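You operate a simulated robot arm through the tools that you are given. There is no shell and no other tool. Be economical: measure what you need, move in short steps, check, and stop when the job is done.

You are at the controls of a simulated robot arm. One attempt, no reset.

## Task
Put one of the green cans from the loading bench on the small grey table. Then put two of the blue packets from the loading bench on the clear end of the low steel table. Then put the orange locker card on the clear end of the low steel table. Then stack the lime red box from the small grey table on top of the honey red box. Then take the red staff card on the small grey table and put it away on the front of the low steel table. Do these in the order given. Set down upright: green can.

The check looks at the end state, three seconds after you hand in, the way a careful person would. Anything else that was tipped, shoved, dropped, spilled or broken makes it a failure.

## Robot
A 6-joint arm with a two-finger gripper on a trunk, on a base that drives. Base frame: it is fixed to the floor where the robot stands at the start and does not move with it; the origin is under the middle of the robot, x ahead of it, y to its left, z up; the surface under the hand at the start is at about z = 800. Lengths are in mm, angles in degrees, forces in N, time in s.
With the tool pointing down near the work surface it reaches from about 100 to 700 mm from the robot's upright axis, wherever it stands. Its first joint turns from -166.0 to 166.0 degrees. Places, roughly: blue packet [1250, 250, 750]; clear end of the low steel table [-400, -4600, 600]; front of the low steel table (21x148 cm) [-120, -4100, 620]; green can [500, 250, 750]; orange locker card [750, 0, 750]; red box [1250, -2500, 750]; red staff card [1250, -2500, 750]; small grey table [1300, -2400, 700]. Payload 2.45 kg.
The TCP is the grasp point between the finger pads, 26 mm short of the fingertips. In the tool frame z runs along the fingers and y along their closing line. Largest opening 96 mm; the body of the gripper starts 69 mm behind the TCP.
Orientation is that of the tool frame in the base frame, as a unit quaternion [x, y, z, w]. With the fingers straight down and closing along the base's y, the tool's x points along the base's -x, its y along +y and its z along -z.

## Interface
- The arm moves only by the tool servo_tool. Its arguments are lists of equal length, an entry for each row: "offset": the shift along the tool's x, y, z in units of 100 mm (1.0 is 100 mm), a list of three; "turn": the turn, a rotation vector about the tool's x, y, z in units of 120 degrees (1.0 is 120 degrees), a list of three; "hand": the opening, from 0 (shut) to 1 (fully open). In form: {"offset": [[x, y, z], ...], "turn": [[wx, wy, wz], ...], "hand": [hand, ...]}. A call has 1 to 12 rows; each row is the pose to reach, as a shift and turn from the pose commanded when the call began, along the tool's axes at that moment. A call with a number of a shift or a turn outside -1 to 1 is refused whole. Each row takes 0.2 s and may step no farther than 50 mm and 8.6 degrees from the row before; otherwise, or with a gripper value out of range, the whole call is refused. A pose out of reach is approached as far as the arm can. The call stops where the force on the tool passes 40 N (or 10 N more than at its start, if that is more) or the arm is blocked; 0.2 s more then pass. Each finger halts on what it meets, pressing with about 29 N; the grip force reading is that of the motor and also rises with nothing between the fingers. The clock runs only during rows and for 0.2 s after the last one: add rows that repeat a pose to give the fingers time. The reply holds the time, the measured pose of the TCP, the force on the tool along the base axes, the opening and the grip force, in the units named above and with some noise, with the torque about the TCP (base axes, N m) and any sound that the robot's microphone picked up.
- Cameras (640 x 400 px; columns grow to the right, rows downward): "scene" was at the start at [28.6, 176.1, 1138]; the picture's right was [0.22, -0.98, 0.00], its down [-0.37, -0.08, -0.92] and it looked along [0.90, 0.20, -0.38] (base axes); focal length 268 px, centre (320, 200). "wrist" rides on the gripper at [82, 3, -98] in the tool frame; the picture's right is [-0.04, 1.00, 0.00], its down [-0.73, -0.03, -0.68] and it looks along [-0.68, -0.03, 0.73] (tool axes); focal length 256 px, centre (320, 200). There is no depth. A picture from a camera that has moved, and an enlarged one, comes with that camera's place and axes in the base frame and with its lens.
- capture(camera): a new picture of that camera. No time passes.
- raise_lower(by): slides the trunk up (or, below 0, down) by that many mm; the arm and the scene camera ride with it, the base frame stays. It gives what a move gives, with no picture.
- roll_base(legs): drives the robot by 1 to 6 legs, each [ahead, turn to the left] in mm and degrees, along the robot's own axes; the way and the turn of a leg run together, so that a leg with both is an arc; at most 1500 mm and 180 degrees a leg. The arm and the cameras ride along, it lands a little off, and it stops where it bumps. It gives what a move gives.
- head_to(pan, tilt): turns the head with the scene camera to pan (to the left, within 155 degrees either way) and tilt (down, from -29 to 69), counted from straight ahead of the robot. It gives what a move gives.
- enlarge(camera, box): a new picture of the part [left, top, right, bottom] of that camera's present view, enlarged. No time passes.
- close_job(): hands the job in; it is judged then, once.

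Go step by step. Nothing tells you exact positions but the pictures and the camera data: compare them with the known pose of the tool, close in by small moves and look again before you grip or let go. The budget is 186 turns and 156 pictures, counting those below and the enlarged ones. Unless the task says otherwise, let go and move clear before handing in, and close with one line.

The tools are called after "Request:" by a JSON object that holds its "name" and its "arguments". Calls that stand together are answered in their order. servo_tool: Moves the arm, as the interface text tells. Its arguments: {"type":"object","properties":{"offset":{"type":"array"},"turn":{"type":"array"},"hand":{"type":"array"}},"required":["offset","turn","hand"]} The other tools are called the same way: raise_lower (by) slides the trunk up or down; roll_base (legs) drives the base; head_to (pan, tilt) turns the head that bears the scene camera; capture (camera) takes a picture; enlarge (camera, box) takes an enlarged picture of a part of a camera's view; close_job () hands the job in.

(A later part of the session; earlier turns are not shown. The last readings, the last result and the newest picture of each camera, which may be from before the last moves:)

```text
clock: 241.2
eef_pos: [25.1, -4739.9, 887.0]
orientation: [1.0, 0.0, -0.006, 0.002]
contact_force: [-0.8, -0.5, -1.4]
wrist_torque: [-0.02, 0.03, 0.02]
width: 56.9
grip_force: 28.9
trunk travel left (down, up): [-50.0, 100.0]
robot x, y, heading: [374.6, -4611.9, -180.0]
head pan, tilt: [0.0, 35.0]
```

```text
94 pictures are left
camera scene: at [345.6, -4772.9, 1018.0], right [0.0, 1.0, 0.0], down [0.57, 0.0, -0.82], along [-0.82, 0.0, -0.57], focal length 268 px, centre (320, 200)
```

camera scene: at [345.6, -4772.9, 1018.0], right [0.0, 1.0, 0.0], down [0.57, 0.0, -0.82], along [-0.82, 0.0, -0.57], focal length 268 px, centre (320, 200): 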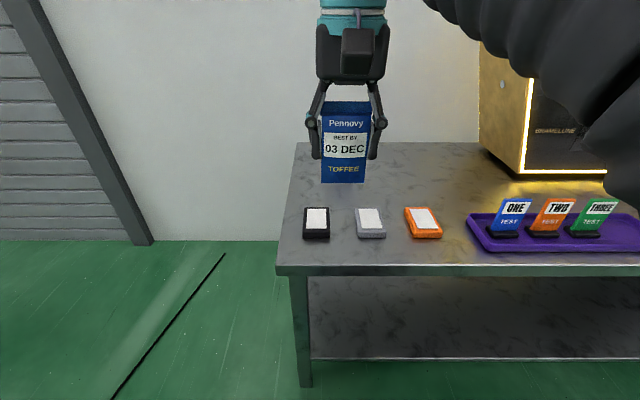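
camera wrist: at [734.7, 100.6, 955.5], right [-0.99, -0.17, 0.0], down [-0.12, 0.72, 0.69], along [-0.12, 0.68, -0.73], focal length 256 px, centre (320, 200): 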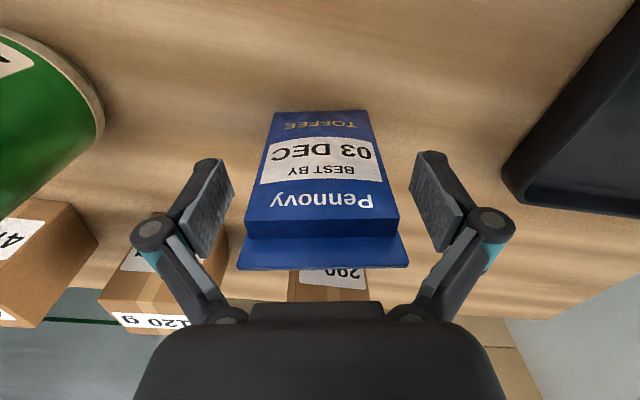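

Request:
{"name": "roll_base", "arguments": {"legs": [[80, 0]]}}

Request:
{"name": "servo_tool", "arguments": {"offset": [[-0.2, -0.4, 0], [-0.4, -0.8, 0], [-0.8, -1.0, 0.0], [-1.0, -1.0, 0.1]], "turn": [[0, 0, 0], [0, 0, 0], [0, 0, 0], [0, 0, 0]], "hand": [0.4, 0.4, 0.4, 0.4]}}

Request:
{"name": "servo_tool", "arguments": {"offset": [[-0.3, -0.3, 0.2], [-0.6, -0.6, 0.3], [-0.9, -0.8, 0.5], [-1.0, -0.8, 0.8]], "turn": [[0, 0, 0], [0, 0, 0], [0, 0, 0], [0, 0, 0]], "hand": [0.4, 0.4, 0.4, 0.4]}}

Request:
{"name": "servo_tool", "arguments": {"offset": [[-0.4, 0, 0.2], [-0.8, 0.0, 0.4], [-1.0, 0.0, 0.8], [-1.0, 0.0, 0.95]], "turn": [[0, 0, 0], [0, 0, 0], [0, 0, 0], [0, 0, 0]], "hand": [0.4, 0.4, 0.4, 0.4]}}

Request:
{"name": "capture", "arguments": {"camera": "scene"}}

Request:
{"name": "capture", "arguments": {"camera": "wrist"}}

```text
clock: 242.2
eef_pos: [-55.9, -4740.1, 887.7]
orientation: [1.0, 0.0, -0.005, 0.003]
contact_force: [0.2, 0.0, -1.1]
wrist_torque: [0.02, -0.01, -0.04]
width: 57.0
grip_force: 28.7
trunk travel left (down, up): [-50.0, 100.0]
robot x, y, heading: [295.4, -4613.9, 180.2]
head pan, tilt: [0.0, 35.0]
```

```text
clock: 243.2
eef_pos: [-154.7, -4640.3, 879.3]
orientation: [1.0, 0.0, -0.005, 0.002]
contact_force: [0.7, 0.3, -0.5]
wrist_torque: [0.01, 0.04, 0.02]
width: 57.1
grip_force: 29.5
trunk travel left (down, up): [-50.0, 100.0]
robot x, y, heading: [294.8, -4608.8, 180.0]
head pan, tilt: [0.0, 35.0]
```

```text
clock: 244.2
eef_pos: [-256.2, -4560.5, 797.2]
orientation: [1.0, 0.0, -0.006, 0.002]
contact_force: [-0.2, -0.8, -0.3]
wrist_torque: [-0.01, 0.02, 0.0]
width: 57.3
grip_force: 29.3
trunk travel left (down, up): [-50.0, 100.0]
robot x, y, heading: [296.5, -4614.8, 179.9]
head pan, tilt: [0.0, 35.0]
```

```text
clock: 245.2
eef_pos: [-358.8, -4562.1, 704.5]
orientation: [1.0, 0.0, -0.005, 0.002]
contact_force: [0.1, 0.4, -1.0]
wrist_torque: [0.01, 0.0, -0.05]
width: 57.0
grip_force: 29.6
trunk travel left (down, up): [-50.0, 100.0]
robot x, y, heading: [293.1, -4615.1, 180.1]
head pan, tilt: [0.0, 35.0]
```

```text
93 pictures are left
camera scene: at [264.9, -4772.9, 1018.0], right [0.0, 1.0, 0.0], down [0.57, 0.0, -0.82], along [-0.82, 0.0, -0.57], focal length 268 px, centre (320, 200)
```

scene: 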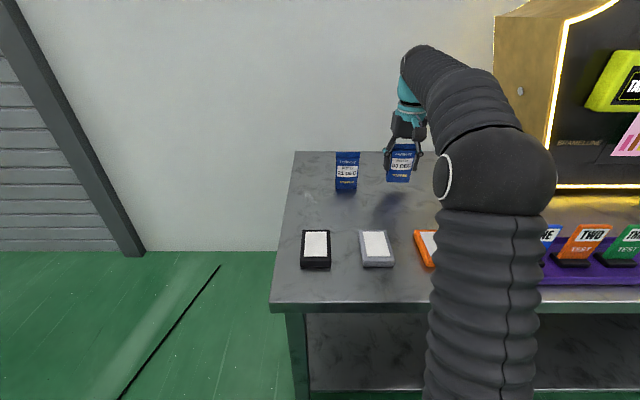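

```text
92 pictures are left
camera wrist: at [-275.3, -4564.6, 801.5], right [-0.04, -1.0, 0.01], down [-0.73, 0.03, 0.69], along [-0.69, 0.02, -0.73], focal length 256 px, centre (320, 200)
```

wrist: 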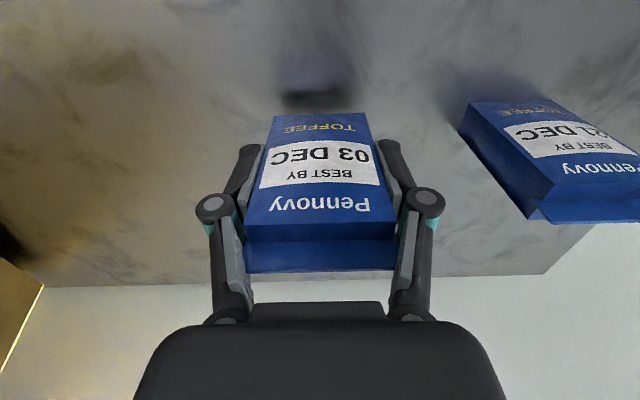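

Spot is clear with packet one safely to the side. Contact expected at z≈678; lowering.

Request:
{"name": "servo_tool", "arguments": {"offset": [[0, 0, 0.15], [0, 0, 0.21], [0, 0, 0.21]], "turn": [[0, 0, 0], [0, 0, 0], [0, 0, 0]], "hand": [0.4, 0.4, 0.4]}}

Request:
{"name": "servo_tool", "arguments": {"offset": [[0, 0, 0.03], [0, 0, 0.03]], "turn": [[0, 0, 0], [0, 0, 0]], "hand": [0.4, 0.4]}}

Request:
{"name": "servo_tool", "arguments": {"offset": [[0, 0, 0.015], [0, 0, 0.015]], "turn": [[0, 0, 0], [0, 0, 0]], "hand": [0.4, 0.4]}}

```text
clock: 246.0
eef_pos: [-358.4, -4561.2, 683.0]
orientation: [1.0, 0.001, -0.004, 0.003]
contact_force: [-0.7, 0.5, -1.5]
wrist_torque: [0.02, -0.02, -0.02]
width: 57.0
grip_force: 29.4
trunk travel left (down, up): [-50.0, 100.0]
robot x, y, heading: [300.6, -4611.4, 179.9]
head pan, tilt: [0.0, 35.0]
```

```text
clock: 246.6
eef_pos: [-359.1, -4561.8, 679.8]
orientation: [1.0, 0.0, -0.006, 0.002]
contact_force: [0.6, 1.0, -1.8]
wrist_torque: [0.03, 0.0, -0.02]
width: 57.3
grip_force: 29.1
trunk travel left (down, up): [-50.0, 100.0]
robot x, y, heading: [296.7, -4614.7, 179.9]
head pan, tilt: [0.0, 35.0]
```

```text
clock: 247.2
eef_pos: [-358.5, -4561.1, 678.5]
orientation: [1.0, 0.0, -0.004, 0.003]
contact_force: [-0.1, 0.6, 0.2]
wrist_torque: [0.02, -0.01, 0.01]
width: 57.3
grip_force: 29.3
trunk travel left (down, up): [-50.0, 100.0]
robot x, y, heading: [292.5, -4613.7, 180.0]
head pan, tilt: [0.0, 35.0]
```

Request:
{"name": "servo_tool", "arguments": {"offset": [[0, 0, 0.015], [0, 0, 0.015]], "turn": [[0, 0, 0], [0, 0, 0]], "hand": [0.4, 0.4]}}

```text
clock: 247.8
eef_pos: [-358.5, -4562.0, 678.6]
orientation: [1.0, 0.0, -0.007, 0.003]
contact_force: [-4.2, 1.0, 14.4]
wrist_torque: [0.15, 0.13, 0.01]
width: 57.4
grip_force: 28.9
trunk travel left (down, up): [-50.0, 100.0]
robot x, y, heading: [298.5, -4614.6, 179.9]
head pan, tilt: [0.0, 35.0]
```

Contact. Releasing and lifting.

Request:
{"name": "servo_tool", "arguments": {"offset": [[0, 0, -0.01], [0, 0, -0.01], [0, 0, -0.01], [0, 0, -0.3], [0, 0, -0.7], [0, 0, -1.0]], "turn": [[0, 0, 0], [0, 0, 0], [0, 0, 0], [0, 0, 0], [0, 0, 0], [0, 0, 0]], "hand": [1, 1, 1, 1, 1, 1]}}

Request:
{"name": "servo_tool", "arguments": {"offset": [[0.3, 0.0, -0.3], [0.6, 0.1, -0.5], [1.0, 0.2, -0.7]], "turn": [[0, 0, 0], [0, 0, 0], [0, 0, 0]], "hand": [1, 1, 1]}}

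Request:
{"name": "servo_tool", "arguments": {"offset": [[0.3, 0.3, -0.1], [0.6, 0.6, -0.2], [0.8, 0.9, -0.3], [1.0, 1.0, -0.4]], "turn": [[0, 0, 0], [0, 0, 0], [0, 0, 0], [0, 0, 0]], "hand": [1, 1, 1, 1]}}

Request:
{"name": "servo_tool", "arguments": {"offset": [[0.4, 0.2, 0], [0.8, 0.4, 0.0], [1.0, 0.5, 0]], "turn": [[0, 0, 0], [0, 0, 0], [0, 0, 0]], "hand": [1, 1, 1]}}

Request:
{"name": "raise_lower", "arguments": {"by": 100}}

Request:
{"name": "capture", "arguments": {"camera": "scene"}}

```text
clock: 249.2
eef_pos: [-357.2, -4559.9, 778.7]
orientation: [1.0, 0.001, -0.006, 0.003]
contact_force: [-1.2, -0.8, 0.9]
wrist_torque: [-0.03, -0.02, -0.04]
width: 96.1
grip_force: 0.0
trunk travel left (down, up): [-50.0, 100.0]
robot x, y, heading: [291.9, -4614.5, 179.9]
head pan, tilt: [0.0, 35.0]
```

```text
clock: 250.0
eef_pos: [-256.5, -4581.2, 847.2]
orientation: [1.0, 0.0, -0.004, 0.003]
contact_force: [-0.6, 0.0, -0.9]
wrist_torque: [0.0, -0.07, -0.02]
width: 96.1
grip_force: 0.0
trunk travel left (down, up): [-50.0, 100.0]
robot x, y, heading: [297.6, -4615.8, 180.0]
head pan, tilt: [0.0, 35.0]
```

```text
clock: 251.0
eef_pos: [-154.1, -4679.6, 884.4]
orientation: [1.0, 0.0, -0.005, 0.003]
contact_force: [-0.7, 0.0, 0.1]
wrist_torque: [0.0, -0.03, -0.01]
width: 96.0
grip_force: 0.1
trunk travel left (down, up): [-50.0, 100.0]
robot x, y, heading: [293.7, -4613.8, 179.8]
head pan, tilt: [0.0, 35.0]
```

```text
clock: 251.8
eef_pos: [-56.6, -4730.0, 884.1]
orientation: [1.0, 0.0, -0.005, 0.002]
contact_force: [0.1, -0.1, -1.0]
wrist_torque: [-0.01, -0.01, -0.01]
width: 96.0
grip_force: 0.1
trunk travel left (down, up): [-50.0, 100.0]
robot x, y, heading: [296.0, -4611.7, 179.9]
head pan, tilt: [0.0, 35.0]
```

```text
clock: 253.2
eef_pos: [-56.1, -4730.7, 984.5]
orientation: [1.0, 0.0, -0.005, 0.003]
contact_force: [-0.1, 0.1, 1.2]
wrist_torque: [0.02, 0.03, 0.03]
width: 96.1
grip_force: 0.0
trunk travel left (down, up): [-150.0, 0.0]
robot x, y, heading: [298.0, -4614.0, 180.0]
head pan, tilt: [0.0, 35.0]
```

```text
91 pictures are left
camera scene: at [265.0, -4772.9, 1117.9], right [0.0, 1.0, 0.0], down [0.57, 0.0, -0.82], along [-0.82, 0.0, -0.57], focal length 268 px, centre (320, 200)
```

scene: 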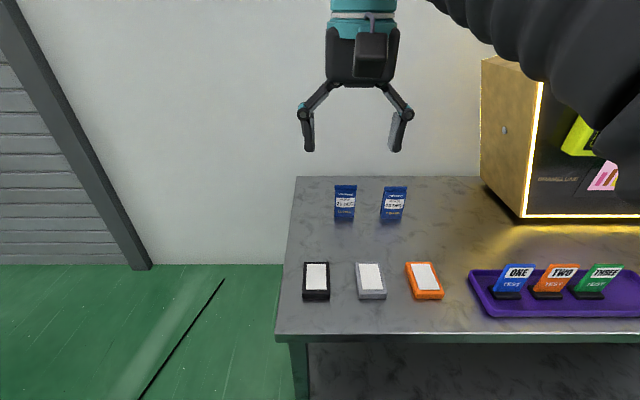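

Both packets stand in the clear end. Returning for the orange locker card.

Request:
{"name": "roll_base", "arguments": {"legs": [[-200, 0], [0, -90], [1500, 0], [705, 0], [0, -35.5], [1080, 0]]}}

```text
clock: 275.9
eef_pos: [1206.6, -1163.6, 983.2]
orientation: [-0.46, 0.888, 0.004, 0.003]
contact_force: [-0.4, 0.7, -0.7]
wrist_torque: [0.03, 0.01, -0.02]
width: 96.0
grip_force: 0.1
trunk travel left (down, up): [-150.0, 0.0]
robot x, y, heading: [1104.1, -1519.7, 55.0]
head pan, tilt: [0.0, 35.0]
```

Request:
{"name": "roll_base", "arguments": {"legs": [[0, 35], [820, 0], [0, 90], [310, 0], [0, -90], [250, 0]]}}

Request:
{"name": "capture", "arguments": {"camera": "scene"}}

Request:
{"name": "capture", "arguments": {"camera": "wrist"}}

```text
clock: 292.6
eef_pos: [692.7, -88.7, 984.2]
orientation: [-0.699, 0.715, 0.005, 0.001]
contact_force: [-1.1, 0.3, -0.2]
wrist_torque: [0.04, 0.0, -0.02]
width: 96.4
grip_force: 0.0
trunk travel left (down, up): [-150.0, 0.0]
robot x, y, heading: [805.8, -443.3, 88.6]
head pan, tilt: [0.0, 35.0]
```

```text
90 pictures are left
camera scene: at [642.0, -412.7, 1118.0], right [1.0, -0.02, 0.0], down [-0.01, -0.57, -0.82], along [0.02, 0.82, -0.57], focal length 268 px, centre (320, 200)
```

scene: 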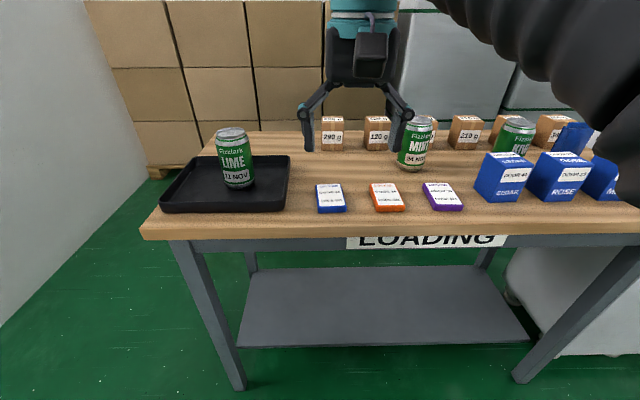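

```text
89 pictures are left
camera wrist: at [688.0, -170.2, 1081.5], right [-1.0, 0.06, 0.01], down [0.05, 0.73, 0.69], along [0.04, 0.69, -0.73], focal length 256 px, centre (320, 200)
```

wrist: 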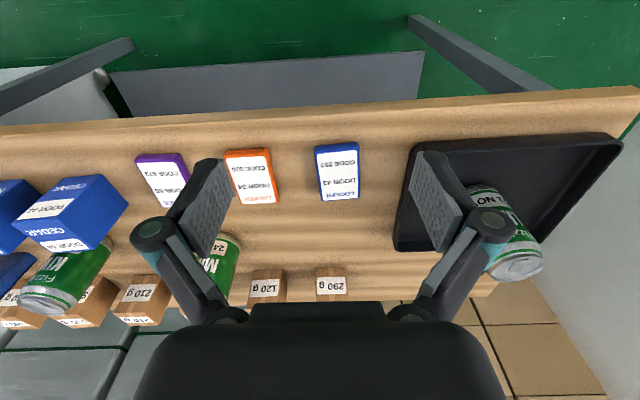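

The orange card lies flat at about (790, 41), 57 wide × 90 long, next to blue and purple neighbours with ~45 mm gaps. Moving above it with the opening narrowed to ~77 mm.

Request:
{"name": "servo_tool", "arguments": {"offset": [[-0.3, -0.3, 0.1], [-0.6, -0.6, 0.3], [-0.9, -0.9, 0.5], [-1.0, -0.94, 0.8]], "turn": [[0, 0, 0], [0, 0, 0], [0, 0, -0.012], [0, 0, -0.012]], "hand": [0.8, 0.8, 0.8, 0.8]}}

Request:
{"name": "servo_tool", "arguments": {"offset": [[-0.32, 0, 0.15]], "turn": [[0, 0, 0]], "hand": [0.8]}}

Request:
{"name": "capture", "arguments": {"camera": "wrist"}}

Request:
{"name": "enlarge", "arguments": {"camera": "scene", "box": [290, 110, 490, 235]}}

```text
clock: 293.6
eef_pos: [787.6, 8.9, 907.8]
orientation: [0.708, -0.706, -0.004, -0.002]
contact_force: [-0.4, -0.2, -0.7]
wrist_torque: [0.01, 0.0, -0.02]
width: 76.7
grip_force: 0.1
trunk travel left (down, up): [-150.0, 0.0]
robot x, y, heading: [799.8, -442.2, 88.8]
head pan, tilt: [0.0, 35.0]
```

```text
clock: 294.0
eef_pos: [789.4, 40.0, 891.0]
orientation: [0.708, -0.706, -0.006, -0.003]
contact_force: [0.2, -0.1, 0.0]
wrist_torque: [0.05, 0.01, 0.0]
width: 76.8
grip_force: 0.1
trunk travel left (down, up): [-150.0, 0.0]
robot x, y, heading: [797.9, -440.0, 88.9]
head pan, tilt: [0.0, 35.0]
```

```text
88 pictures are left
camera wrist: at [787.2, -41.9, 988.7], right [-1.0, 0.04, 0.01], down [0.03, 0.73, 0.69], along [0.02, 0.69, -0.73], focal length 256 px, centre (320, 200)
```

wrist: 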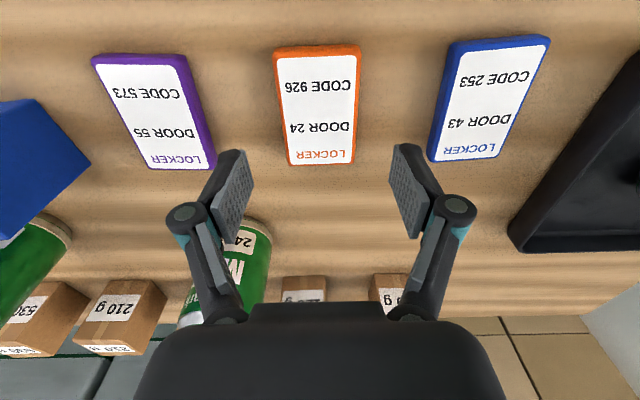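

```text
3.20 times, centred on (390, 172) of scene
camera zoom: at [642.0, -413.1, 1118.0], right [1.0, -0.02, 0.0], down [-0.01, -0.57, -0.82], along [0.02, 0.82, -0.57], focal length 858 px, centre (96, 288)
```

zoom: 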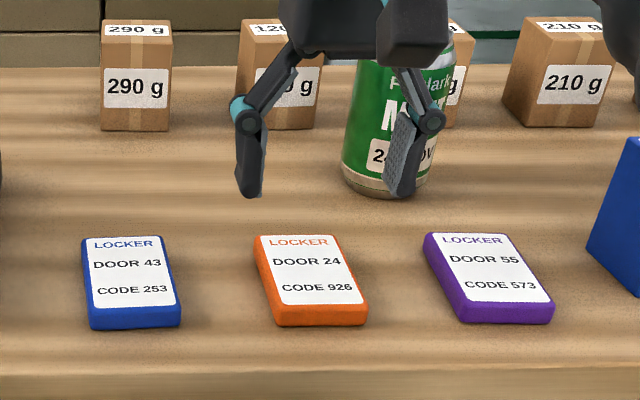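

Centred at (789, 40). Descending to just above the card's sides.

Request:
{"name": "servo_tool", "arguments": {"offset": [[0, 0.0, 0.3], [0, 0, 0.52]], "turn": [[0, 0, 0], [0, 0, 0]], "hand": [0.8, 0.8]}}

Request:
{"name": "capture", "arguments": {"camera": "wrist"}}

Request:
{"name": "enlarge", "arguments": {"camera": "scene", "box": [330, 140, 450, 215]}}

```text
clock: 294.6
eef_pos: [789.5, 41.2, 837.7]
orientation: [0.708, -0.706, -0.005, -0.002]
contact_force: [-0.1, -0.2, -0.6]
wrist_torque: [0.04, 0.02, -0.03]
width: 77.1
grip_force: 0.0
trunk travel left (down, up): [-150.0, 0.0]
robot x, y, heading: [799.4, -442.7, 88.6]
head pan, tilt: [0.0, 35.0]
```

```text
86 pictures are left
camera wrist: at [787.6, -41.2, 935.1], right [-1.0, 0.04, 0.01], down [0.03, 0.73, 0.69], along [0.02, 0.69, -0.73], focal length 256 px, centre (320, 200)
```

wrist: 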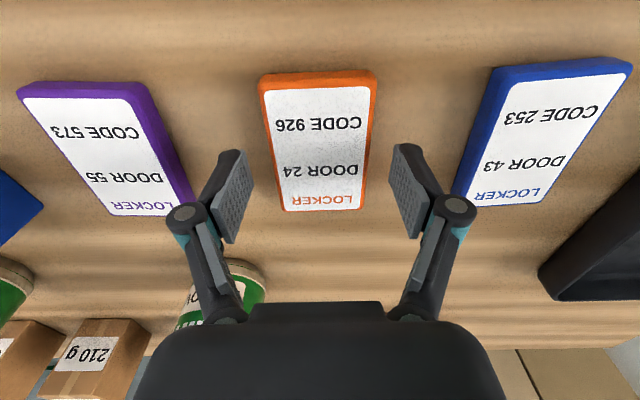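

```text
5.33 times, centred on (390, 178) of scene
camera zoom: at [642.0, -412.8, 1118.0], right [1.0, -0.02, 0.0], down [-0.01, -0.57, -0.82], along [0.02, 0.82, -0.57], focal length 1431 px, centre (-53, 320)
```

zoom: 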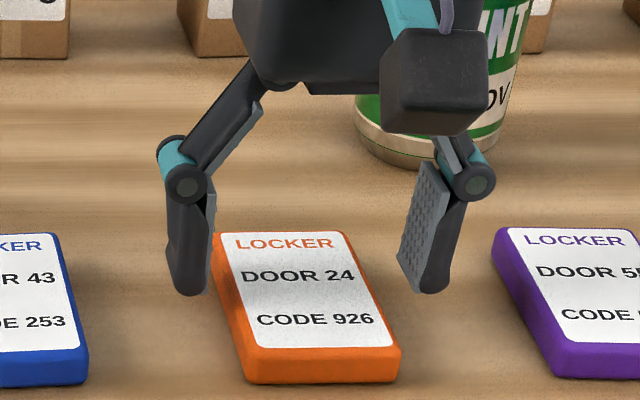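

Centred. Lowering to z≈830 and closing on the card.

Request:
{"name": "servo_tool", "arguments": {"offset": [[0, 0.0, 0.05], [0, 0, 0.08]], "turn": [[0, 0, 0], [0, 0, 0]], "hand": [0.8, 0.8]}}

Request:
{"name": "servo_tool", "arguments": {"offset": [[0, 0, 0], [0, 0, 0], [0, 0, 0]], "turn": [[0, 0, 0], [0, 0, 0], [0, 0, 0]], "hand": [0.5, 0.35, 0.35]}}

Request:
{"name": "enlarge", "arguments": {"camera": "scene", "box": [330, 140, 450, 215]}}

```text
clock: 295.2
eef_pos: [788.9, 41.2, 831.0]
orientation: [0.708, -0.706, -0.005, -0.002]
contact_force: [0.2, -0.6, -0.8]
wrist_torque: [0.01, -0.02, 0.0]
width: 76.3
grip_force: 0.1
trunk travel left (down, up): [-150.0, 0.0]
robot x, y, heading: [799.9, -444.0, 88.7]
head pan, tilt: [0.0, 35.0]
```

```text
clock: 296.0
eef_pos: [790.2, 40.4, 829.7]
orientation: [0.708, -0.706, -0.006, -0.001]
contact_force: [-0.7, -0.7, 3.6]
wrist_torque: [0.03, -0.01, 0.04]
width: 55.2
grip_force: 29.7
trunk travel left (down, up): [-150.0, 0.0]
robot x, y, heading: [800.0, -441.2, 88.6]
head pan, tilt: [0.0, 35.0]
```

```text
5.33 times, centred on (390, 178) of scene
camera zoom: at [642.0, -412.8, 1118.0], right [1.0, -0.02, 0.0], down [-0.01, -0.57, -0.82], along [0.02, 0.82, -0.57], focal length 1431 px, centre (-53, 320)
```

zoom: 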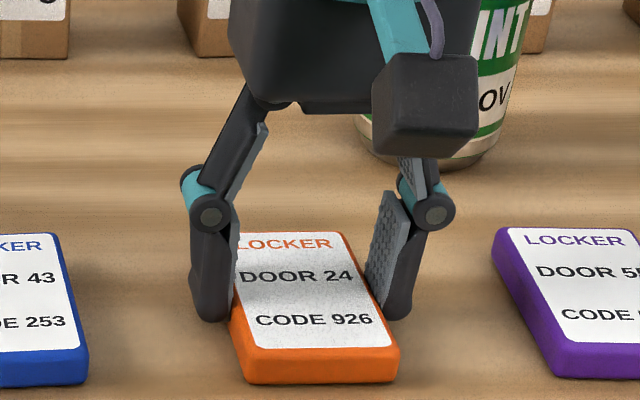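

Gripped at 55 mm. Lifting and retracting.

Request:
{"name": "servo_tool", "arguments": {"offset": [[0, 0, -0.1], [0, 0, -0.4], [0.2, 0.1, -0.8], [0.5, 0.3, -1.0], [0.8, 0.6, -1.0], [1.0, 0.9, -1.0]], "turn": [[0, 0, 0], [0, 0, 0], [0, 0, 0], [0, 0, 0], [0, 0, 0], [0, 0, 0]], "hand": [0.35, 0.35, 0.35, 0.35, 0.35, 0.35]}}

Request:
{"name": "capture", "arguments": {"camera": "scene"}}

Request:
{"name": "capture", "arguments": {"camera": "wrist"}}

```text
clock: 297.4
eef_pos: [697.2, -58.2, 929.6]
orientation: [0.708, -0.706, -0.005, -0.002]
contact_force: [0.8, 0.9, -0.2]
wrist_torque: [-0.02, -0.02, 0.01]
width: 55.3
grip_force: 29.2
trunk travel left (down, up): [-150.0, 0.0]
robot x, y, heading: [801.8, -443.6, 88.9]
head pan, tilt: [0.0, 35.0]
```

```text
83 pictures are left
camera scene: at [642.1, -412.5, 1118.0], right [1.0, -0.02, 0.0], down [-0.01, -0.57, -0.82], along [0.02, 0.82, -0.57], focal length 268 px, centre (320, 200)
```

scene: 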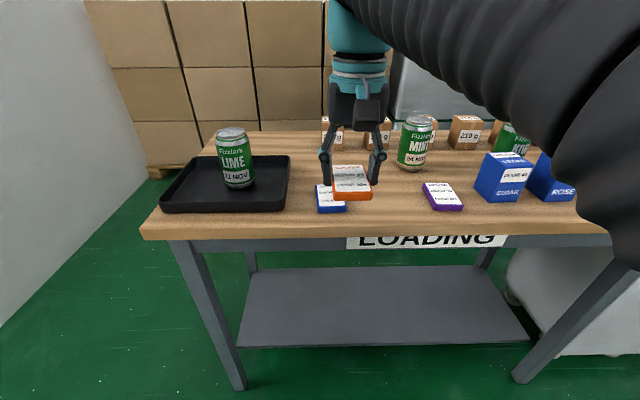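

```text
82 pictures are left
camera wrist: at [695.0, -141.1, 1026.1], right [-1.0, 0.04, 0.01], down [0.03, 0.73, 0.69], along [0.02, 0.69, -0.73], focal length 256 px, centre (320, 200)
```

wrist: 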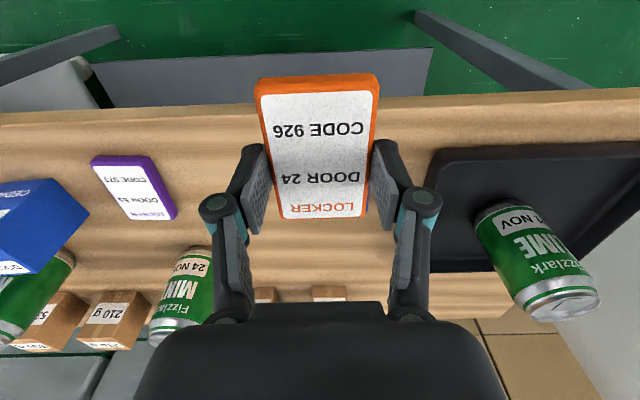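

Request:
{"name": "servo_tool", "arguments": {"offset": [[0.1, 0.1, -0.3], [0.2, 0.1, -0.5]], "turn": [[0, 0, 0], [0, 0, 0]], "hand": [0.35, 0.35]}}

Request:
{"name": "roll_base", "arguments": {"legs": [[-260, 0], [0, -88.8], [330, 0], [0, -90], [810, 0], [0, -35.5]]}}

```text
clock: 298.0
eef_pos: [686.7, -79.9, 979.9]
orientation: [0.708, -0.706, -0.005, -0.002]
contact_force: [-0.2, 0.0, -0.1]
wrist_torque: [-0.01, 0.0, 0.0]
width: 54.8
grip_force: 29.0
trunk travel left (down, up): [-150.0, 0.0]
robot x, y, heading: [802.5, -442.9, 88.9]
head pan, tilt: [0.0, 35.0]
```

```text
clock: 314.9
eef_pos: [969.3, -1882.8, 980.3]
orientation: [0.889, 0.457, -0.004, 0.006]
contact_force: [-0.4, -0.4, -1.7]
wrist_torque: [-0.03, -0.01, 0.0]
width: 55.2
grip_force: 29.0
trunk travel left (down, up): [-150.0, 0.0]
robot x, y, heading: [1089.6, -1521.9, -127.2]
head pan, tilt: [0.0, 35.0]
```

Request:
{"name": "roll_base", "arguments": {"legs": [[1080, 0], [0, 37.2], [1500, 0], [618, 0], [0, -90], [80, 0]]}}

Request:
{"name": "raise_lower", "arguments": {"by": -100}}

Request:
{"name": "capture", "arguments": {"camera": "scene"}}

```text
clock: 336.9
eef_pos: [-9.3, -4604.1, 980.8]
orientation: [1.0, -0.01, -0.005, 0.002]
contact_force: [-0.1, 0.3, -0.8]
wrist_torque: [0.01, 0.01, -0.03]
width: 55.1
grip_force: 28.7
trunk travel left (down, up): [-150.0, 0.0]
robot x, y, heading: [353.6, -4497.7, 177.4]
head pan, tilt: [0.0, 35.0]
```

```text
clock: 338.2
eef_pos: [-8.7, -4604.5, 880.2]
orientation: [1.0, -0.01, -0.006, 0.003]
contact_force: [0.5, -0.6, -0.4]
wrist_torque: [0.01, 0.01, 0.0]
width: 54.9
grip_force: 28.9
trunk travel left (down, up): [-50.0, 100.0]
robot x, y, heading: [355.3, -4495.7, 177.4]
head pan, tilt: [0.0, 35.0]
```

```text
81 pictures are left
camera scene: at [318.3, -4657.0, 1018.0], right [0.05, 1.0, 0.0], down [0.57, -0.03, -0.82], along [-0.82, 0.04, -0.57], focal length 268 px, centre (320, 200)
```

scene: 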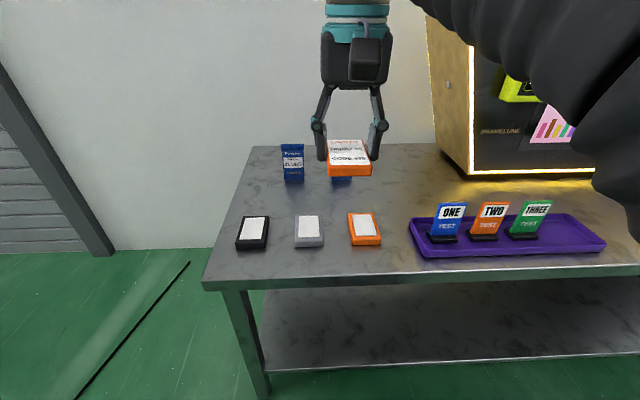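

Packets are still upright. Moving in and carrying the card to a spot right of packet two, about (−350, −4447).

Request:
{"name": "roll_base", "arguments": {"legs": [[55, 1]]}}

Request:
{"name": "servo_tool", "arguments": {"offset": [[-0.2, -0.4, 0], [-0.4, -0.8, 0], [-0.7, -1.0, 0.0], [-1.0, -1.0, 0.0]], "turn": [[0, 0, 0], [0, 0, 0], [0, 0, 0], [0, 0, 0]], "hand": [0.35, 0.35, 0.35, 0.35]}}

Request:
{"name": "servo_tool", "arguments": {"offset": [[-0.3, -0.3, 0.1], [-0.6, -0.44, 0.2], [-0.9, -0.44, 0.4], [-1.0, -0.44, 0.7]], "turn": [[0, 0, 0], [0, 0, 0], [0, 0, 0], [0, 0, 0]], "hand": [0.35, 0.35, 0.35, 0.35]}}

Request:
{"name": "servo_tool", "arguments": {"offset": [[-0.4, 0, 0.2], [-0.8, 0.0, 0.4], [-0.94, 0.0, 0.8]], "turn": [[0, 0, 0], [0, 0, 0], [0, 0, 0]], "hand": [0.35, 0.35, 0.35]}}

Request:
{"name": "capture", "arguments": {"camera": "scene"}}

Request:
{"name": "capture", "arguments": {"camera": "wrist"}}

```text
clock: 339.1
eef_pos: [-63.6, -4609.0, 879.1]
orientation: [1.0, -0.002, -0.005, 0.003]
contact_force: [0.3, -0.4, 0.2]
wrist_torque: [-0.01, 0.01, 0.04]
width: 54.9
grip_force: 28.8
trunk travel left (down, up): [-50.0, 100.0]
robot x, y, heading: [300.9, -4497.2, 178.1]
head pan, tilt: [0.0, 35.0]
```

```text
clock: 340.1
eef_pos: [-163.7, -4506.1, 881.0]
orientation: [1.0, -0.002, -0.005, 0.002]
contact_force: [0.6, 0.1, 0.7]
wrist_torque: [-0.02, 0.08, -0.01]
width: 55.2
grip_force: 29.1
trunk travel left (down, up): [-50.0, 100.0]
robot x, y, heading: [300.3, -4498.1, 178.7]
head pan, tilt: [0.0, 35.0]
```

```text
clock: 341.1
eef_pos: [-263.4, -4462.0, 811.7]
orientation: [1.0, -0.002, -0.006, 0.003]
contact_force: [-0.1, 0.2, 0.6]
wrist_torque: [-0.02, 0.04, 0.03]
width: 55.0
grip_force: 29.1
trunk travel left (down, up): [-50.0, 100.0]
robot x, y, heading: [300.7, -4494.7, 178.5]
head pan, tilt: [0.0, 35.0]
```

```text
clock: 341.9
eef_pos: [-358.8, -4464.3, 731.6]
orientation: [1.0, -0.002, -0.005, 0.003]
contact_force: [0.1, -0.6, -0.5]
wrist_torque: [0.0, 0.02, -0.04]
width: 55.0
grip_force: 28.8
trunk travel left (down, up): [-50.0, 100.0]
robot x, y, heading: [298.2, -4493.3, 178.2]
head pan, tilt: [0.0, 35.0]
```

```text
80 pictures are left
camera scene: at [266.3, -4655.5, 1018.0], right [0.03, 1.0, 0.0], down [0.57, -0.02, -0.82], along [-0.82, 0.02, -0.57], focal length 268 px, centre (320, 200)
```

scene: 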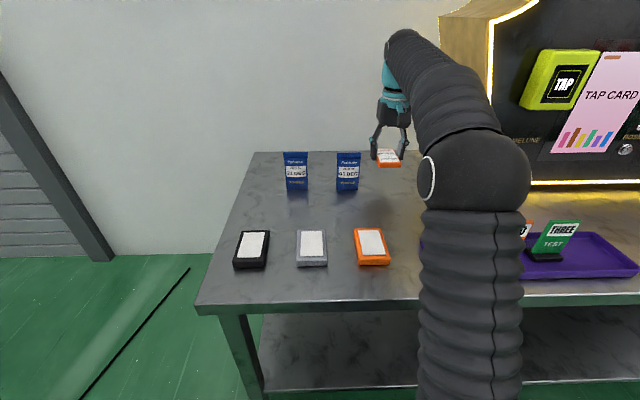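

```text
79 pictures are left
camera wrist: at [-276.0, -4466.9, 828.4], right [-0.04, -1.0, 0.01], down [-0.73, 0.04, 0.69], along [-0.69, 0.03, -0.73], focal length 256 px, centre (320, 200)
```

wrist: 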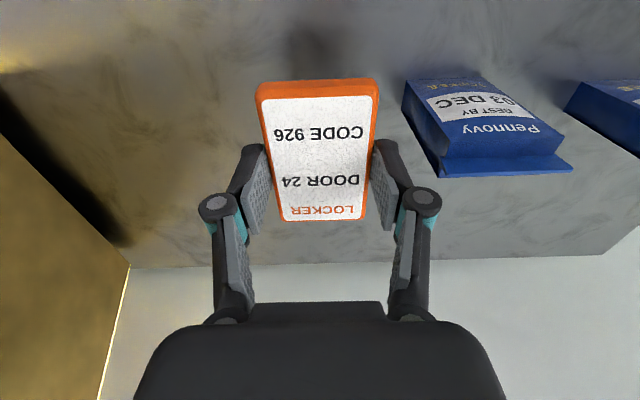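

Shifting 22 mm away from the packet, then lowering; contact expected near z≈650.

Request:
{"name": "servo_tool", "arguments": {"offset": [[0, -0.22, 0.2], [0, -0.22, 0.6], [0, -0.22, 0.76], [0, -0.22, 0.76]], "turn": [[0, 0, 0], [0, 0, 0], [0, 0, 0], [0, 0, 0]], "hand": [0.35, 0.35, 0.35, 0.35]}}

Request:
{"name": "servo_tool", "arguments": {"offset": [[0, 0, 0.03], [0, 0, 0.03]], "turn": [[0, 0, 0], [0, 0, 0]], "hand": [0.35, 0.35]}}

Request:
{"name": "servo_tool", "arguments": {"offset": [[0, 0, 0.015], [0, 0, 0.015]], "turn": [[0, 0, 0], [0, 0, 0]], "hand": [0.35, 0.35]}}

```text
clock: 342.9
eef_pos: [-359.3, -4441.7, 657.9]
orientation: [1.0, -0.002, -0.005, 0.003]
contact_force: [-1.3, -0.8, -0.3]
wrist_torque: [0.02, 0.0, 0.0]
width: 55.1
grip_force: 28.4
trunk travel left (down, up): [-50.0, 100.0]
robot x, y, heading: [301.8, -4499.3, 178.5]
head pan, tilt: [0.0, 35.0]
```

```text
clock: 343.6
eef_pos: [-358.7, -4440.8, 653.8]
orientation: [1.0, -0.002, -0.005, 0.003]
contact_force: [-0.4, 0.2, -1.8]
wrist_torque: [0.01, -0.03, 0.0]
width: 55.0
grip_force: 29.3
trunk travel left (down, up): [-50.0, 100.0]
robot x, y, heading: [300.0, -4493.9, 178.8]
head pan, tilt: [0.0, 35.0]
```

```text
clock: 344.1
eef_pos: [-358.0, -4442.4, 652.8]
orientation: [1.0, -0.002, -0.005, 0.002]
contact_force: [-0.2, 0.0, 0.1]
wrist_torque: [0.01, -0.01, 0.02]
width: 55.1
grip_force: 28.9
trunk travel left (down, up): [-50.0, 100.0]
robot x, y, heading: [300.8, -4495.3, 178.5]
head pan, tilt: [0.0, 35.0]
```

Request:
{"name": "servo_tool", "arguments": {"offset": [[0, 0, 0.015], [0, 0, 0.015]], "turn": [[0, 0, 0], [0, 0, 0]], "hand": [0.35, 0.35]}}

Request:
{"name": "servo_tool", "arguments": {"offset": [[0, 0, 0.015], [0, 0, 0.015]], "turn": [[0, 0, 0], [0, 0, 0]], "hand": [0.35, 0.35]}}

```text
clock: 344.8
eef_pos: [-358.7, -4443.3, 650.4]
orientation: [1.0, -0.001, -0.005, 0.002]
contact_force: [-0.3, 0.1, 0.6]
wrist_torque: [0.0, 0.01, -0.02]
width: 55.3
grip_force: 28.5
trunk travel left (down, up): [-50.0, 100.0]
robot x, y, heading: [299.9, -4498.7, 178.5]
head pan, tilt: [0.0, 35.0]
```

```text
clock: 345.4
eef_pos: [-358.8, -4442.2, 649.8]
orientation: [1.0, -0.002, -0.007, 0.003]
contact_force: [-2.4, -0.8, 5.2]
wrist_torque: [0.14, 0.01, 0.03]
width: 55.2
grip_force: 29.2
trunk travel left (down, up): [-50.0, 100.0]
robot x, y, heading: [297.6, -4494.4, 178.4]
head pan, tilt: [0.0, 35.0]
```

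Touching. Releasing with a modest opening and lifting.

Request:
{"name": "servo_tool", "arguments": {"offset": [[0, 0, 0], [0, 0, 0], [0, 0, -0.02], [0, 0, -0.3], [0, 0, -0.7], [0, 0, -1.0]], "turn": [[0, 0, 0], [0, 0, 0], [0, 0, 0], [0, 0, 0], [0, 0, 0], [0, 0, 0]], "hand": [0.8, 0.8, 0.8, 0.8, 0.8, 0.8]}}

Request:
{"name": "servo_tool", "arguments": {"offset": [[0.1, 0.0, -0.4], [0.4, 0, -0.7], [0.7, 0, -1.0], [1.0, 0.0, -1.0]], "turn": [[0, 0, 0], [0, 0, 0], [0, 0, 0], [0, 0, 0]], "hand": [0.8, 0.8, 0.8, 0.8]}}

Request:
{"name": "servo_tool", "arguments": {"offset": [[0.3, 0.3, 0], [0.6, 0.6, -0.0], [0.9, 0.9, -0.1], [1.0, 1.0, -0.2]], "turn": [[0, 0, 0], [0, 0, 0], [0, 0, 0], [0, 0, 0]], "hand": [1, 1, 1, 1]}}

Request:
{"name": "servo_tool", "arguments": {"offset": [[0.3, 0.3, 0], [0.6, 0.6, 0.0], [0.9, 0.7, 0]], "turn": [[0, 0, 0], [0, 0, 0], [0, 0, 0]], "hand": [1, 1, 1]}}

Request:
{"name": "raise_lower", "arguments": {"by": 100}}

Request:
{"name": "head_to", "arguments": {"pan": -10, "tilt": 35}}

Request:
{"name": "capture", "arguments": {"camera": "scene"}}

```text
clock: 346.8
eef_pos: [-357.2, -4443.4, 748.4]
orientation: [1.0, -0.001, -0.004, 0.003]
contact_force: [0.8, 0.7, -0.1]
wrist_torque: [-0.02, 0.02, -0.02]
width: 76.9
grip_force: 0.0
trunk travel left (down, up): [-50.0, 100.0]
robot x, y, heading: [298.8, -4496.9, 178.3]
head pan, tilt: [0.0, 35.0]
```

```text
clock: 347.8
eef_pos: [-255.6, -4442.1, 846.6]
orientation: [1.0, -0.002, -0.005, 0.003]
contact_force: [-0.2, -0.8, -0.8]
wrist_torque: [-0.05, 0.0, 0.01]
width: 77.1
grip_force: 0.0
trunk travel left (down, up): [-50.0, 100.0]
robot x, y, heading: [298.2, -4498.5, 178.3]
head pan, tilt: [0.0, 35.0]
```

```text
clock: 348.8
eef_pos: [-156.0, -4541.7, 866.4]
orientation: [1.0, -0.002, -0.004, 0.003]
contact_force: [-1.0, -0.2, -0.1]
wrist_torque: [0.0, -0.02, -0.01]
width: 96.0
grip_force: 0.0
trunk travel left (down, up): [-50.0, 100.0]
robot x, y, heading: [300.0, -4498.5, 178.1]
head pan, tilt: [0.0, 35.0]
```

```text
clock: 349.6
eef_pos: [-64.7, -4612.3, 867.5]
orientation: [1.0, -0.001, -0.004, 0.002]
contact_force: [0.1, 0.0, 0.5]
wrist_torque: [0.0, 0.02, -0.01]
width: 96.0
grip_force: 0.1
trunk travel left (down, up): [-50.0, 100.0]
robot x, y, heading: [300.2, -4492.9, 178.5]
head pan, tilt: [0.0, 35.0]
```

```text
clock: 350.9
eef_pos: [-64.2, -4611.8, 966.2]
orientation: [1.0, -0.002, -0.005, 0.002]
contact_force: [-1.0, 0.6, 0.8]
wrist_torque: [0.0, -0.01, 0.01]
width: 96.0
grip_force: 0.1
trunk travel left (down, up): [-150.0, 0.0]
robot x, y, heading: [298.0, -4496.8, 178.5]
head pan, tilt: [0.0, 35.0]
```

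```text
clock: 351.6
eef_pos: [-66.3, -4611.4, 967.8]
orientation: [1.0, -0.001, -0.005, 0.003]
contact_force: [-0.3, 0.1, -0.5]
wrist_torque: [-0.02, 0.03, 0.01]
width: 95.6
grip_force: 0.0
trunk travel left (down, up): [-150.0, 0.0]
robot x, y, heading: [298.9, -4497.8, 178.4]
head pan, tilt: [-10.0, 35.0]
```

```text
78 pictures are left
camera scene: at [267.9, -4640.4, 1118.0], right [0.2, 0.98, 0.0], down [0.56, -0.12, -0.82], along [-0.8, 0.16, -0.57], focal length 268 px, centre (320, 200)
```

scene: 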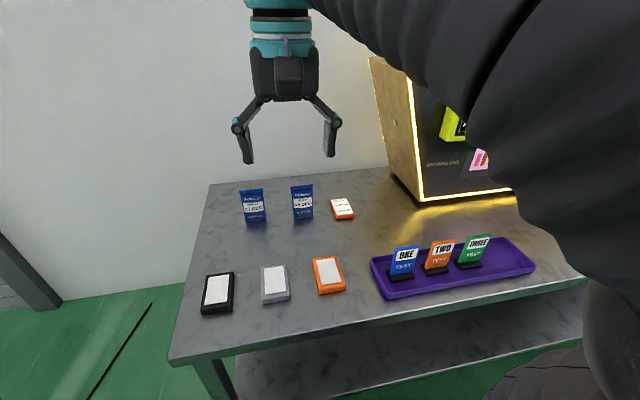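

Card is placed. Now driving to the south side of the grey table, where the honey box and staff card are close.

Request:
{"name": "roll_base", "arguments": {"legs": [[-200, 0], [0, -88.4], [1050, 0], [0, -90], [780, 0], [0, 90]]}}

Request:
{"name": "head_to", "arguments": {"pan": 0, "tilt": 25}}

Request:
{"name": "capture", "arguments": {"camera": "scene"}}

```text
clock: 373.3
eef_pos: [1140.5, -3090.6, 967.5]
orientation: [0.718, -0.696, -0.006, -0.001]
contact_force: [0.3, -0.6, -0.2]
wrist_torque: [-0.02, -0.01, -0.03]
width: 96.0
grip_force: 0.1
trunk travel left (down, up): [-150.0, 0.0]
robot x, y, heading: [1266.5, -3454.0, 90.4]
head pan, tilt: [-10.0, 35.0]
```

```text
clock: 374.1
eef_pos: [1140.9, -3091.8, 967.6]
orientation: [0.718, -0.696, -0.005, -0.002]
contact_force: [0.2, -1.0, 0.0]
wrist_torque: [-0.01, -0.04, -0.01]
width: 95.8
grip_force: 0.1
trunk travel left (down, up): [-150.0, 0.0]
robot x, y, heading: [1268.9, -3455.5, 90.3]
head pan, tilt: [0.0, 25.0]
```

```text
77 pictures are left
camera scene: at [1107.9, -3423.8, 1133.7], right [1.0, 0.01, 0.0], down [0.0, -0.42, -0.91], along [-0.01, 0.91, -0.42], focal length 268 px, centre (320, 200)
```

scene: 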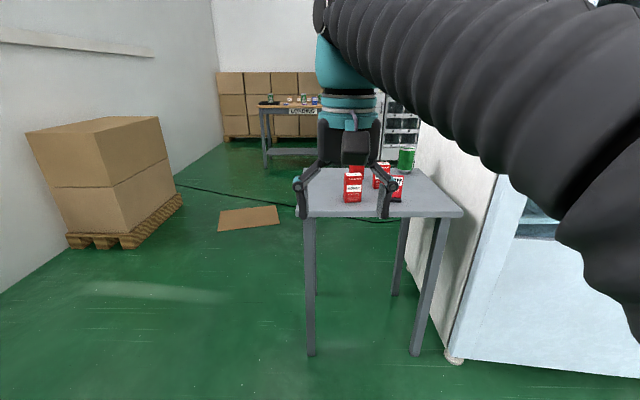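

Request:
{"name": "roll_base", "arguments": {"legs": [[490, 0]]}}

Request:
{"name": "head_to", "arguments": {"pan": 0, "tilt": 35}}

Request:
{"name": "capture", "arguments": {"camera": "scene"}}

Request:
{"name": "capture", "arguments": {"camera": "wrist"}}

```text
clock: 376.9
eef_pos: [1128.9, -2609.2, 968.2]
orientation: [0.722, -0.692, -0.006, -0.001]
contact_force: [-0.2, -1.6, 0.1]
wrist_torque: [-0.01, 0.0, 0.0]
width: 96.0
grip_force: 0.0
trunk travel left (down, up): [-150.0, 0.0]
robot x, y, heading: [1264.6, -2971.6, 91.1]
head pan, tilt: [0.0, 25.0]
```

```text
clock: 377.6
eef_pos: [1129.6, -2608.9, 967.2]
orientation: [0.723, -0.691, -0.005, -0.001]
contact_force: [-0.3, -1.0, 0.1]
wrist_torque: [0.0, 0.0, -0.01]
width: 96.0
grip_force: 0.0
trunk travel left (down, up): [-150.0, 0.0]
robot x, y, heading: [1266.7, -2967.9, 91.2]
head pan, tilt: [0.0, 35.0]
```

```text
76 pictures are left
camera scene: at [1101.3, -2946.6, 1118.0], right [1.0, 0.02, 0.0], down [0.01, -0.57, -0.82], along [-0.02, 0.82, -0.57], focal length 268 px, centre (320, 200)
```

scene: 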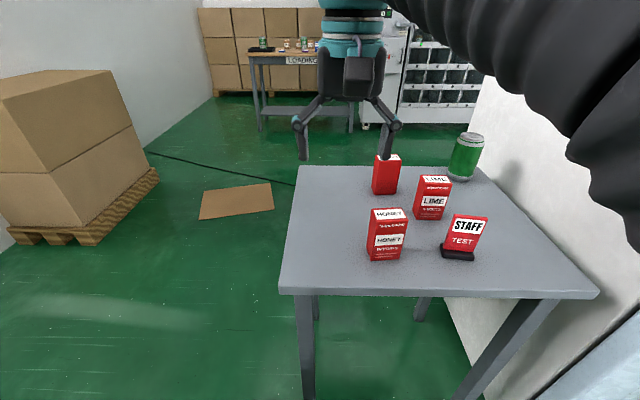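

```text
75 pictures are left
camera wrist: at [1130.5, -2692.0, 1064.5], right [-1.0, 0.0, 0.01], down [0.0, 0.73, 0.69], along [-0.01, 0.69, -0.73], focal length 256 px, centre (320, 200)
```

wrist: 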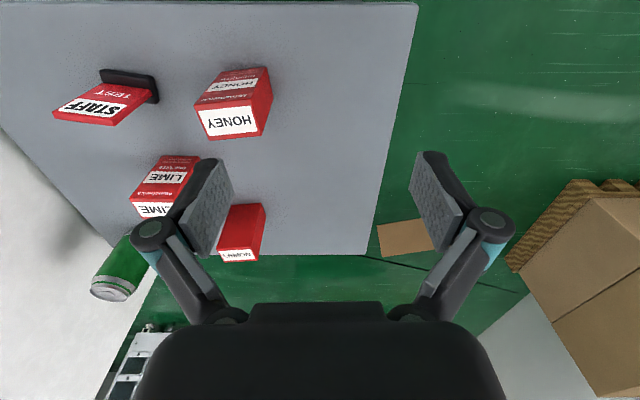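

Labels confirmed: HONEY in front, LIME behind it, STAFF card standing at right. Enlarging for dimensions.

Request:
{"name": "enlarge", "arguments": {"camera": "scene", "box": [350, 140, 510, 280]}}

Request:
{"name": "enlarge", "arguments": {"camera": "wrist", "box": [40, 40, 300, 280]}}

```text
2.86 times, centred on (430, 210) of scene
camera zoom: at [1101.3, -2946.6, 1118.0], right [1.0, 0.02, 0.0], down [0.01, -0.57, -0.82], along [-0.02, 0.82, -0.57], focal length 766 px, centre (6, 171)
```

zoom: 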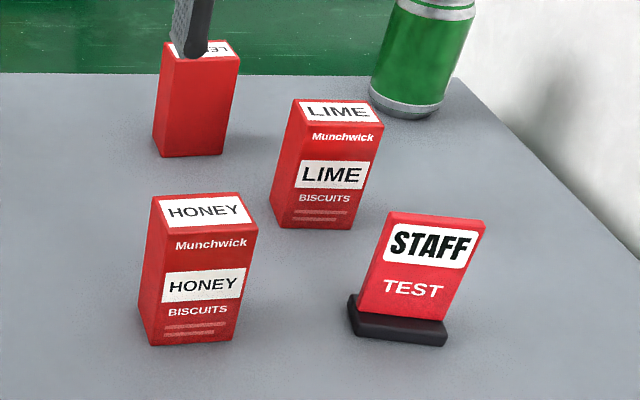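

```text
1.67 times, centred on (170, 160) of wrist
camera zoom: at [1130.5, -2692.0, 1064.5], right [-1.0, 0.0, 0.01], down [0.0, 0.73, 0.69], along [-0.01, 0.69, -0.73], focal length 427 px, centre (570, 267)
```

zoom: 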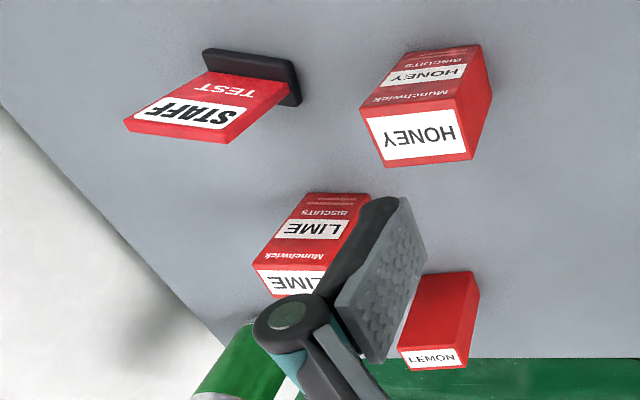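

Honey: centre ≈ (1211, −2579), yaw ≈5°; Lime: centre ≈ (1332, −2462), yaw ≈0; both about 55×36×91 mm. Moving above Lime.

Request:
{"name": "servo_tool", "arguments": {"offset": [[-0.2, -0.4, 0], [-0.4, -0.8, 0], [-0.7, -1.0, 0.0]], "turn": [[0, 0, 0], [0, 0, 0.022], [0, 0, 0.022]], "hand": [1, 1, 1]}}

Request:
{"name": "servo_tool", "arguments": {"offset": [[-0.2, -0.4, 0], [-0.4, -0.8, 0], [-0.55, -1.0, 0.1]], "turn": [[0, 0, 0], [0, 0, 0], [0, 0, 0]], "hand": [1, 1, 1]}}

Request:
{"name": "capture", "arguments": {"camera": "wrist"}}

Request:
{"name": "capture", "arguments": {"camera": "scene"}}

```text
clock: 378.4
eef_pos: [1226.2, -2536.4, 966.2]
orientation: [0.707, -0.707, -0.006, -0.002]
contact_force: [0.3, -0.2, 0.6]
wrist_torque: [0.05, -0.03, 0.01]
width: 96.0
grip_force: 0.1
trunk travel left (down, up): [-150.0, 0.0]
robot x, y, heading: [1262.8, -2974.9, 91.0]
head pan, tilt: [0.0, 35.0]
```

```text
clock: 379.2
eef_pos: [1325.4, -2480.8, 957.3]
orientation: [-0.706, 0.708, 0.006, 0.002]
contact_force: [-0.3, 0.0, -0.5]
wrist_torque: [0.01, -0.04, -0.02]
width: 96.1
grip_force: 0.1
trunk travel left (down, up): [-150.0, 0.0]
robot x, y, heading: [1267.1, -2969.9, 91.0]
head pan, tilt: [0.0, 35.0]
```

```text
72 pictures are left
camera wrist: at [1322.7, -2563.2, 1054.5], right [-1.0, 0.04, 0.01], down [0.04, 0.73, 0.69], along [0.02, 0.69, -0.73], focal length 256 px, centre (320, 200)
```

wrist: 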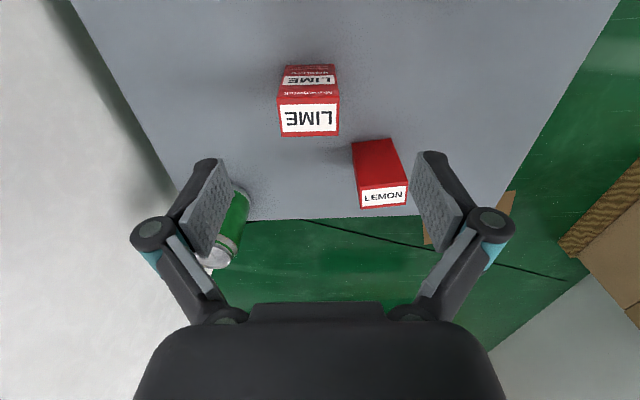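

```text
71 pictures are left
camera scene: at [1101.2, -2946.8, 1118.0], right [1.0, 0.02, 0.0], down [0.01, -0.57, -0.82], along [-0.02, 0.82, -0.57], focal length 268 px, centre (320, 200)
```

scene: 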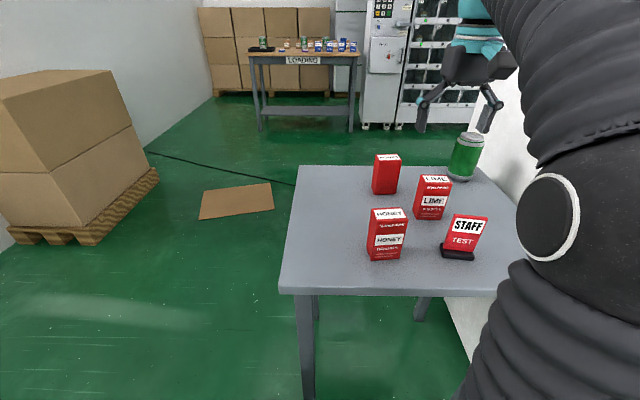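

Lime's centre is (1334, −2456). Aligning and descending.

Request:
{"name": "servo_tool", "arguments": {"offset": [[-0.25, -0.09, 0.3], [-0.25, -0.09, 0.7], [-0.25, -0.09, 1.0]], "turn": [[0, 0, 0.0], [0, 0, 0.01], [0, 0, 0.015]], "hand": [1, 1, 1]}}

Request:
{"name": "capture", "arguments": {"camera": "wrist"}}

Request:
{"name": "enlarge", "arguments": {"camera": "scene", "box": [350, 140, 510, 240]}}

```text
clock: 380.0
eef_pos: [1332.9, -2455.5, 856.5]
orientation: [-0.695, 0.719, 0.006, 0.002]
contact_force: [-1.1, -0.1, -1.0]
wrist_torque: [-0.02, -0.03, 0.02]
width: 95.6
grip_force: 0.0
trunk travel left (down, up): [-150.0, 0.0]
robot x, y, heading: [1260.9, -2969.0, 91.2]
head pan, tilt: [0.0, 35.0]
```

```text
70 pictures are left
camera wrist: at [1328.0, -2537.3, 954.3], right [-1.0, 0.07, 0.01], down [0.06, 0.72, 0.69], along [0.05, 0.69, -0.73], focal length 256 px, centre (320, 200)
```

wrist: 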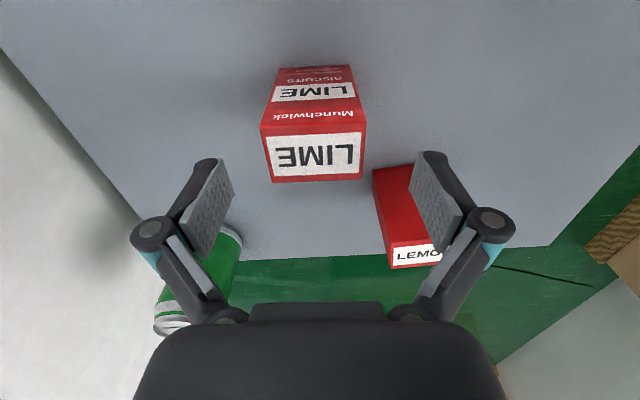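

```text
4.00 times, centred on (430, 190) of scene
camera zoom: at [1101.4, -2946.7, 1118.0], right [1.0, 0.02, 0.0], down [0.01, -0.57, -0.82], along [-0.02, 0.82, -0.57], focal length 1073 px, centre (-120, 240)
```

zoom: 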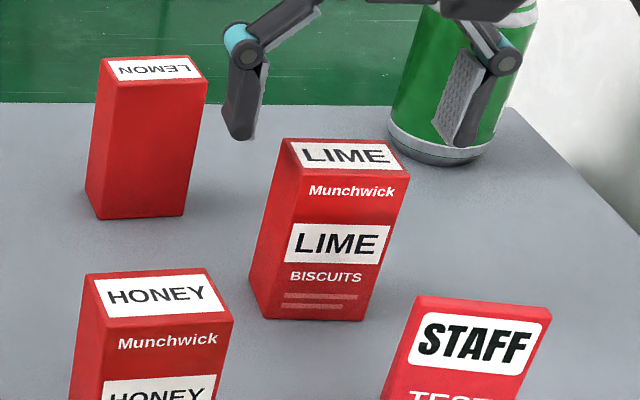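

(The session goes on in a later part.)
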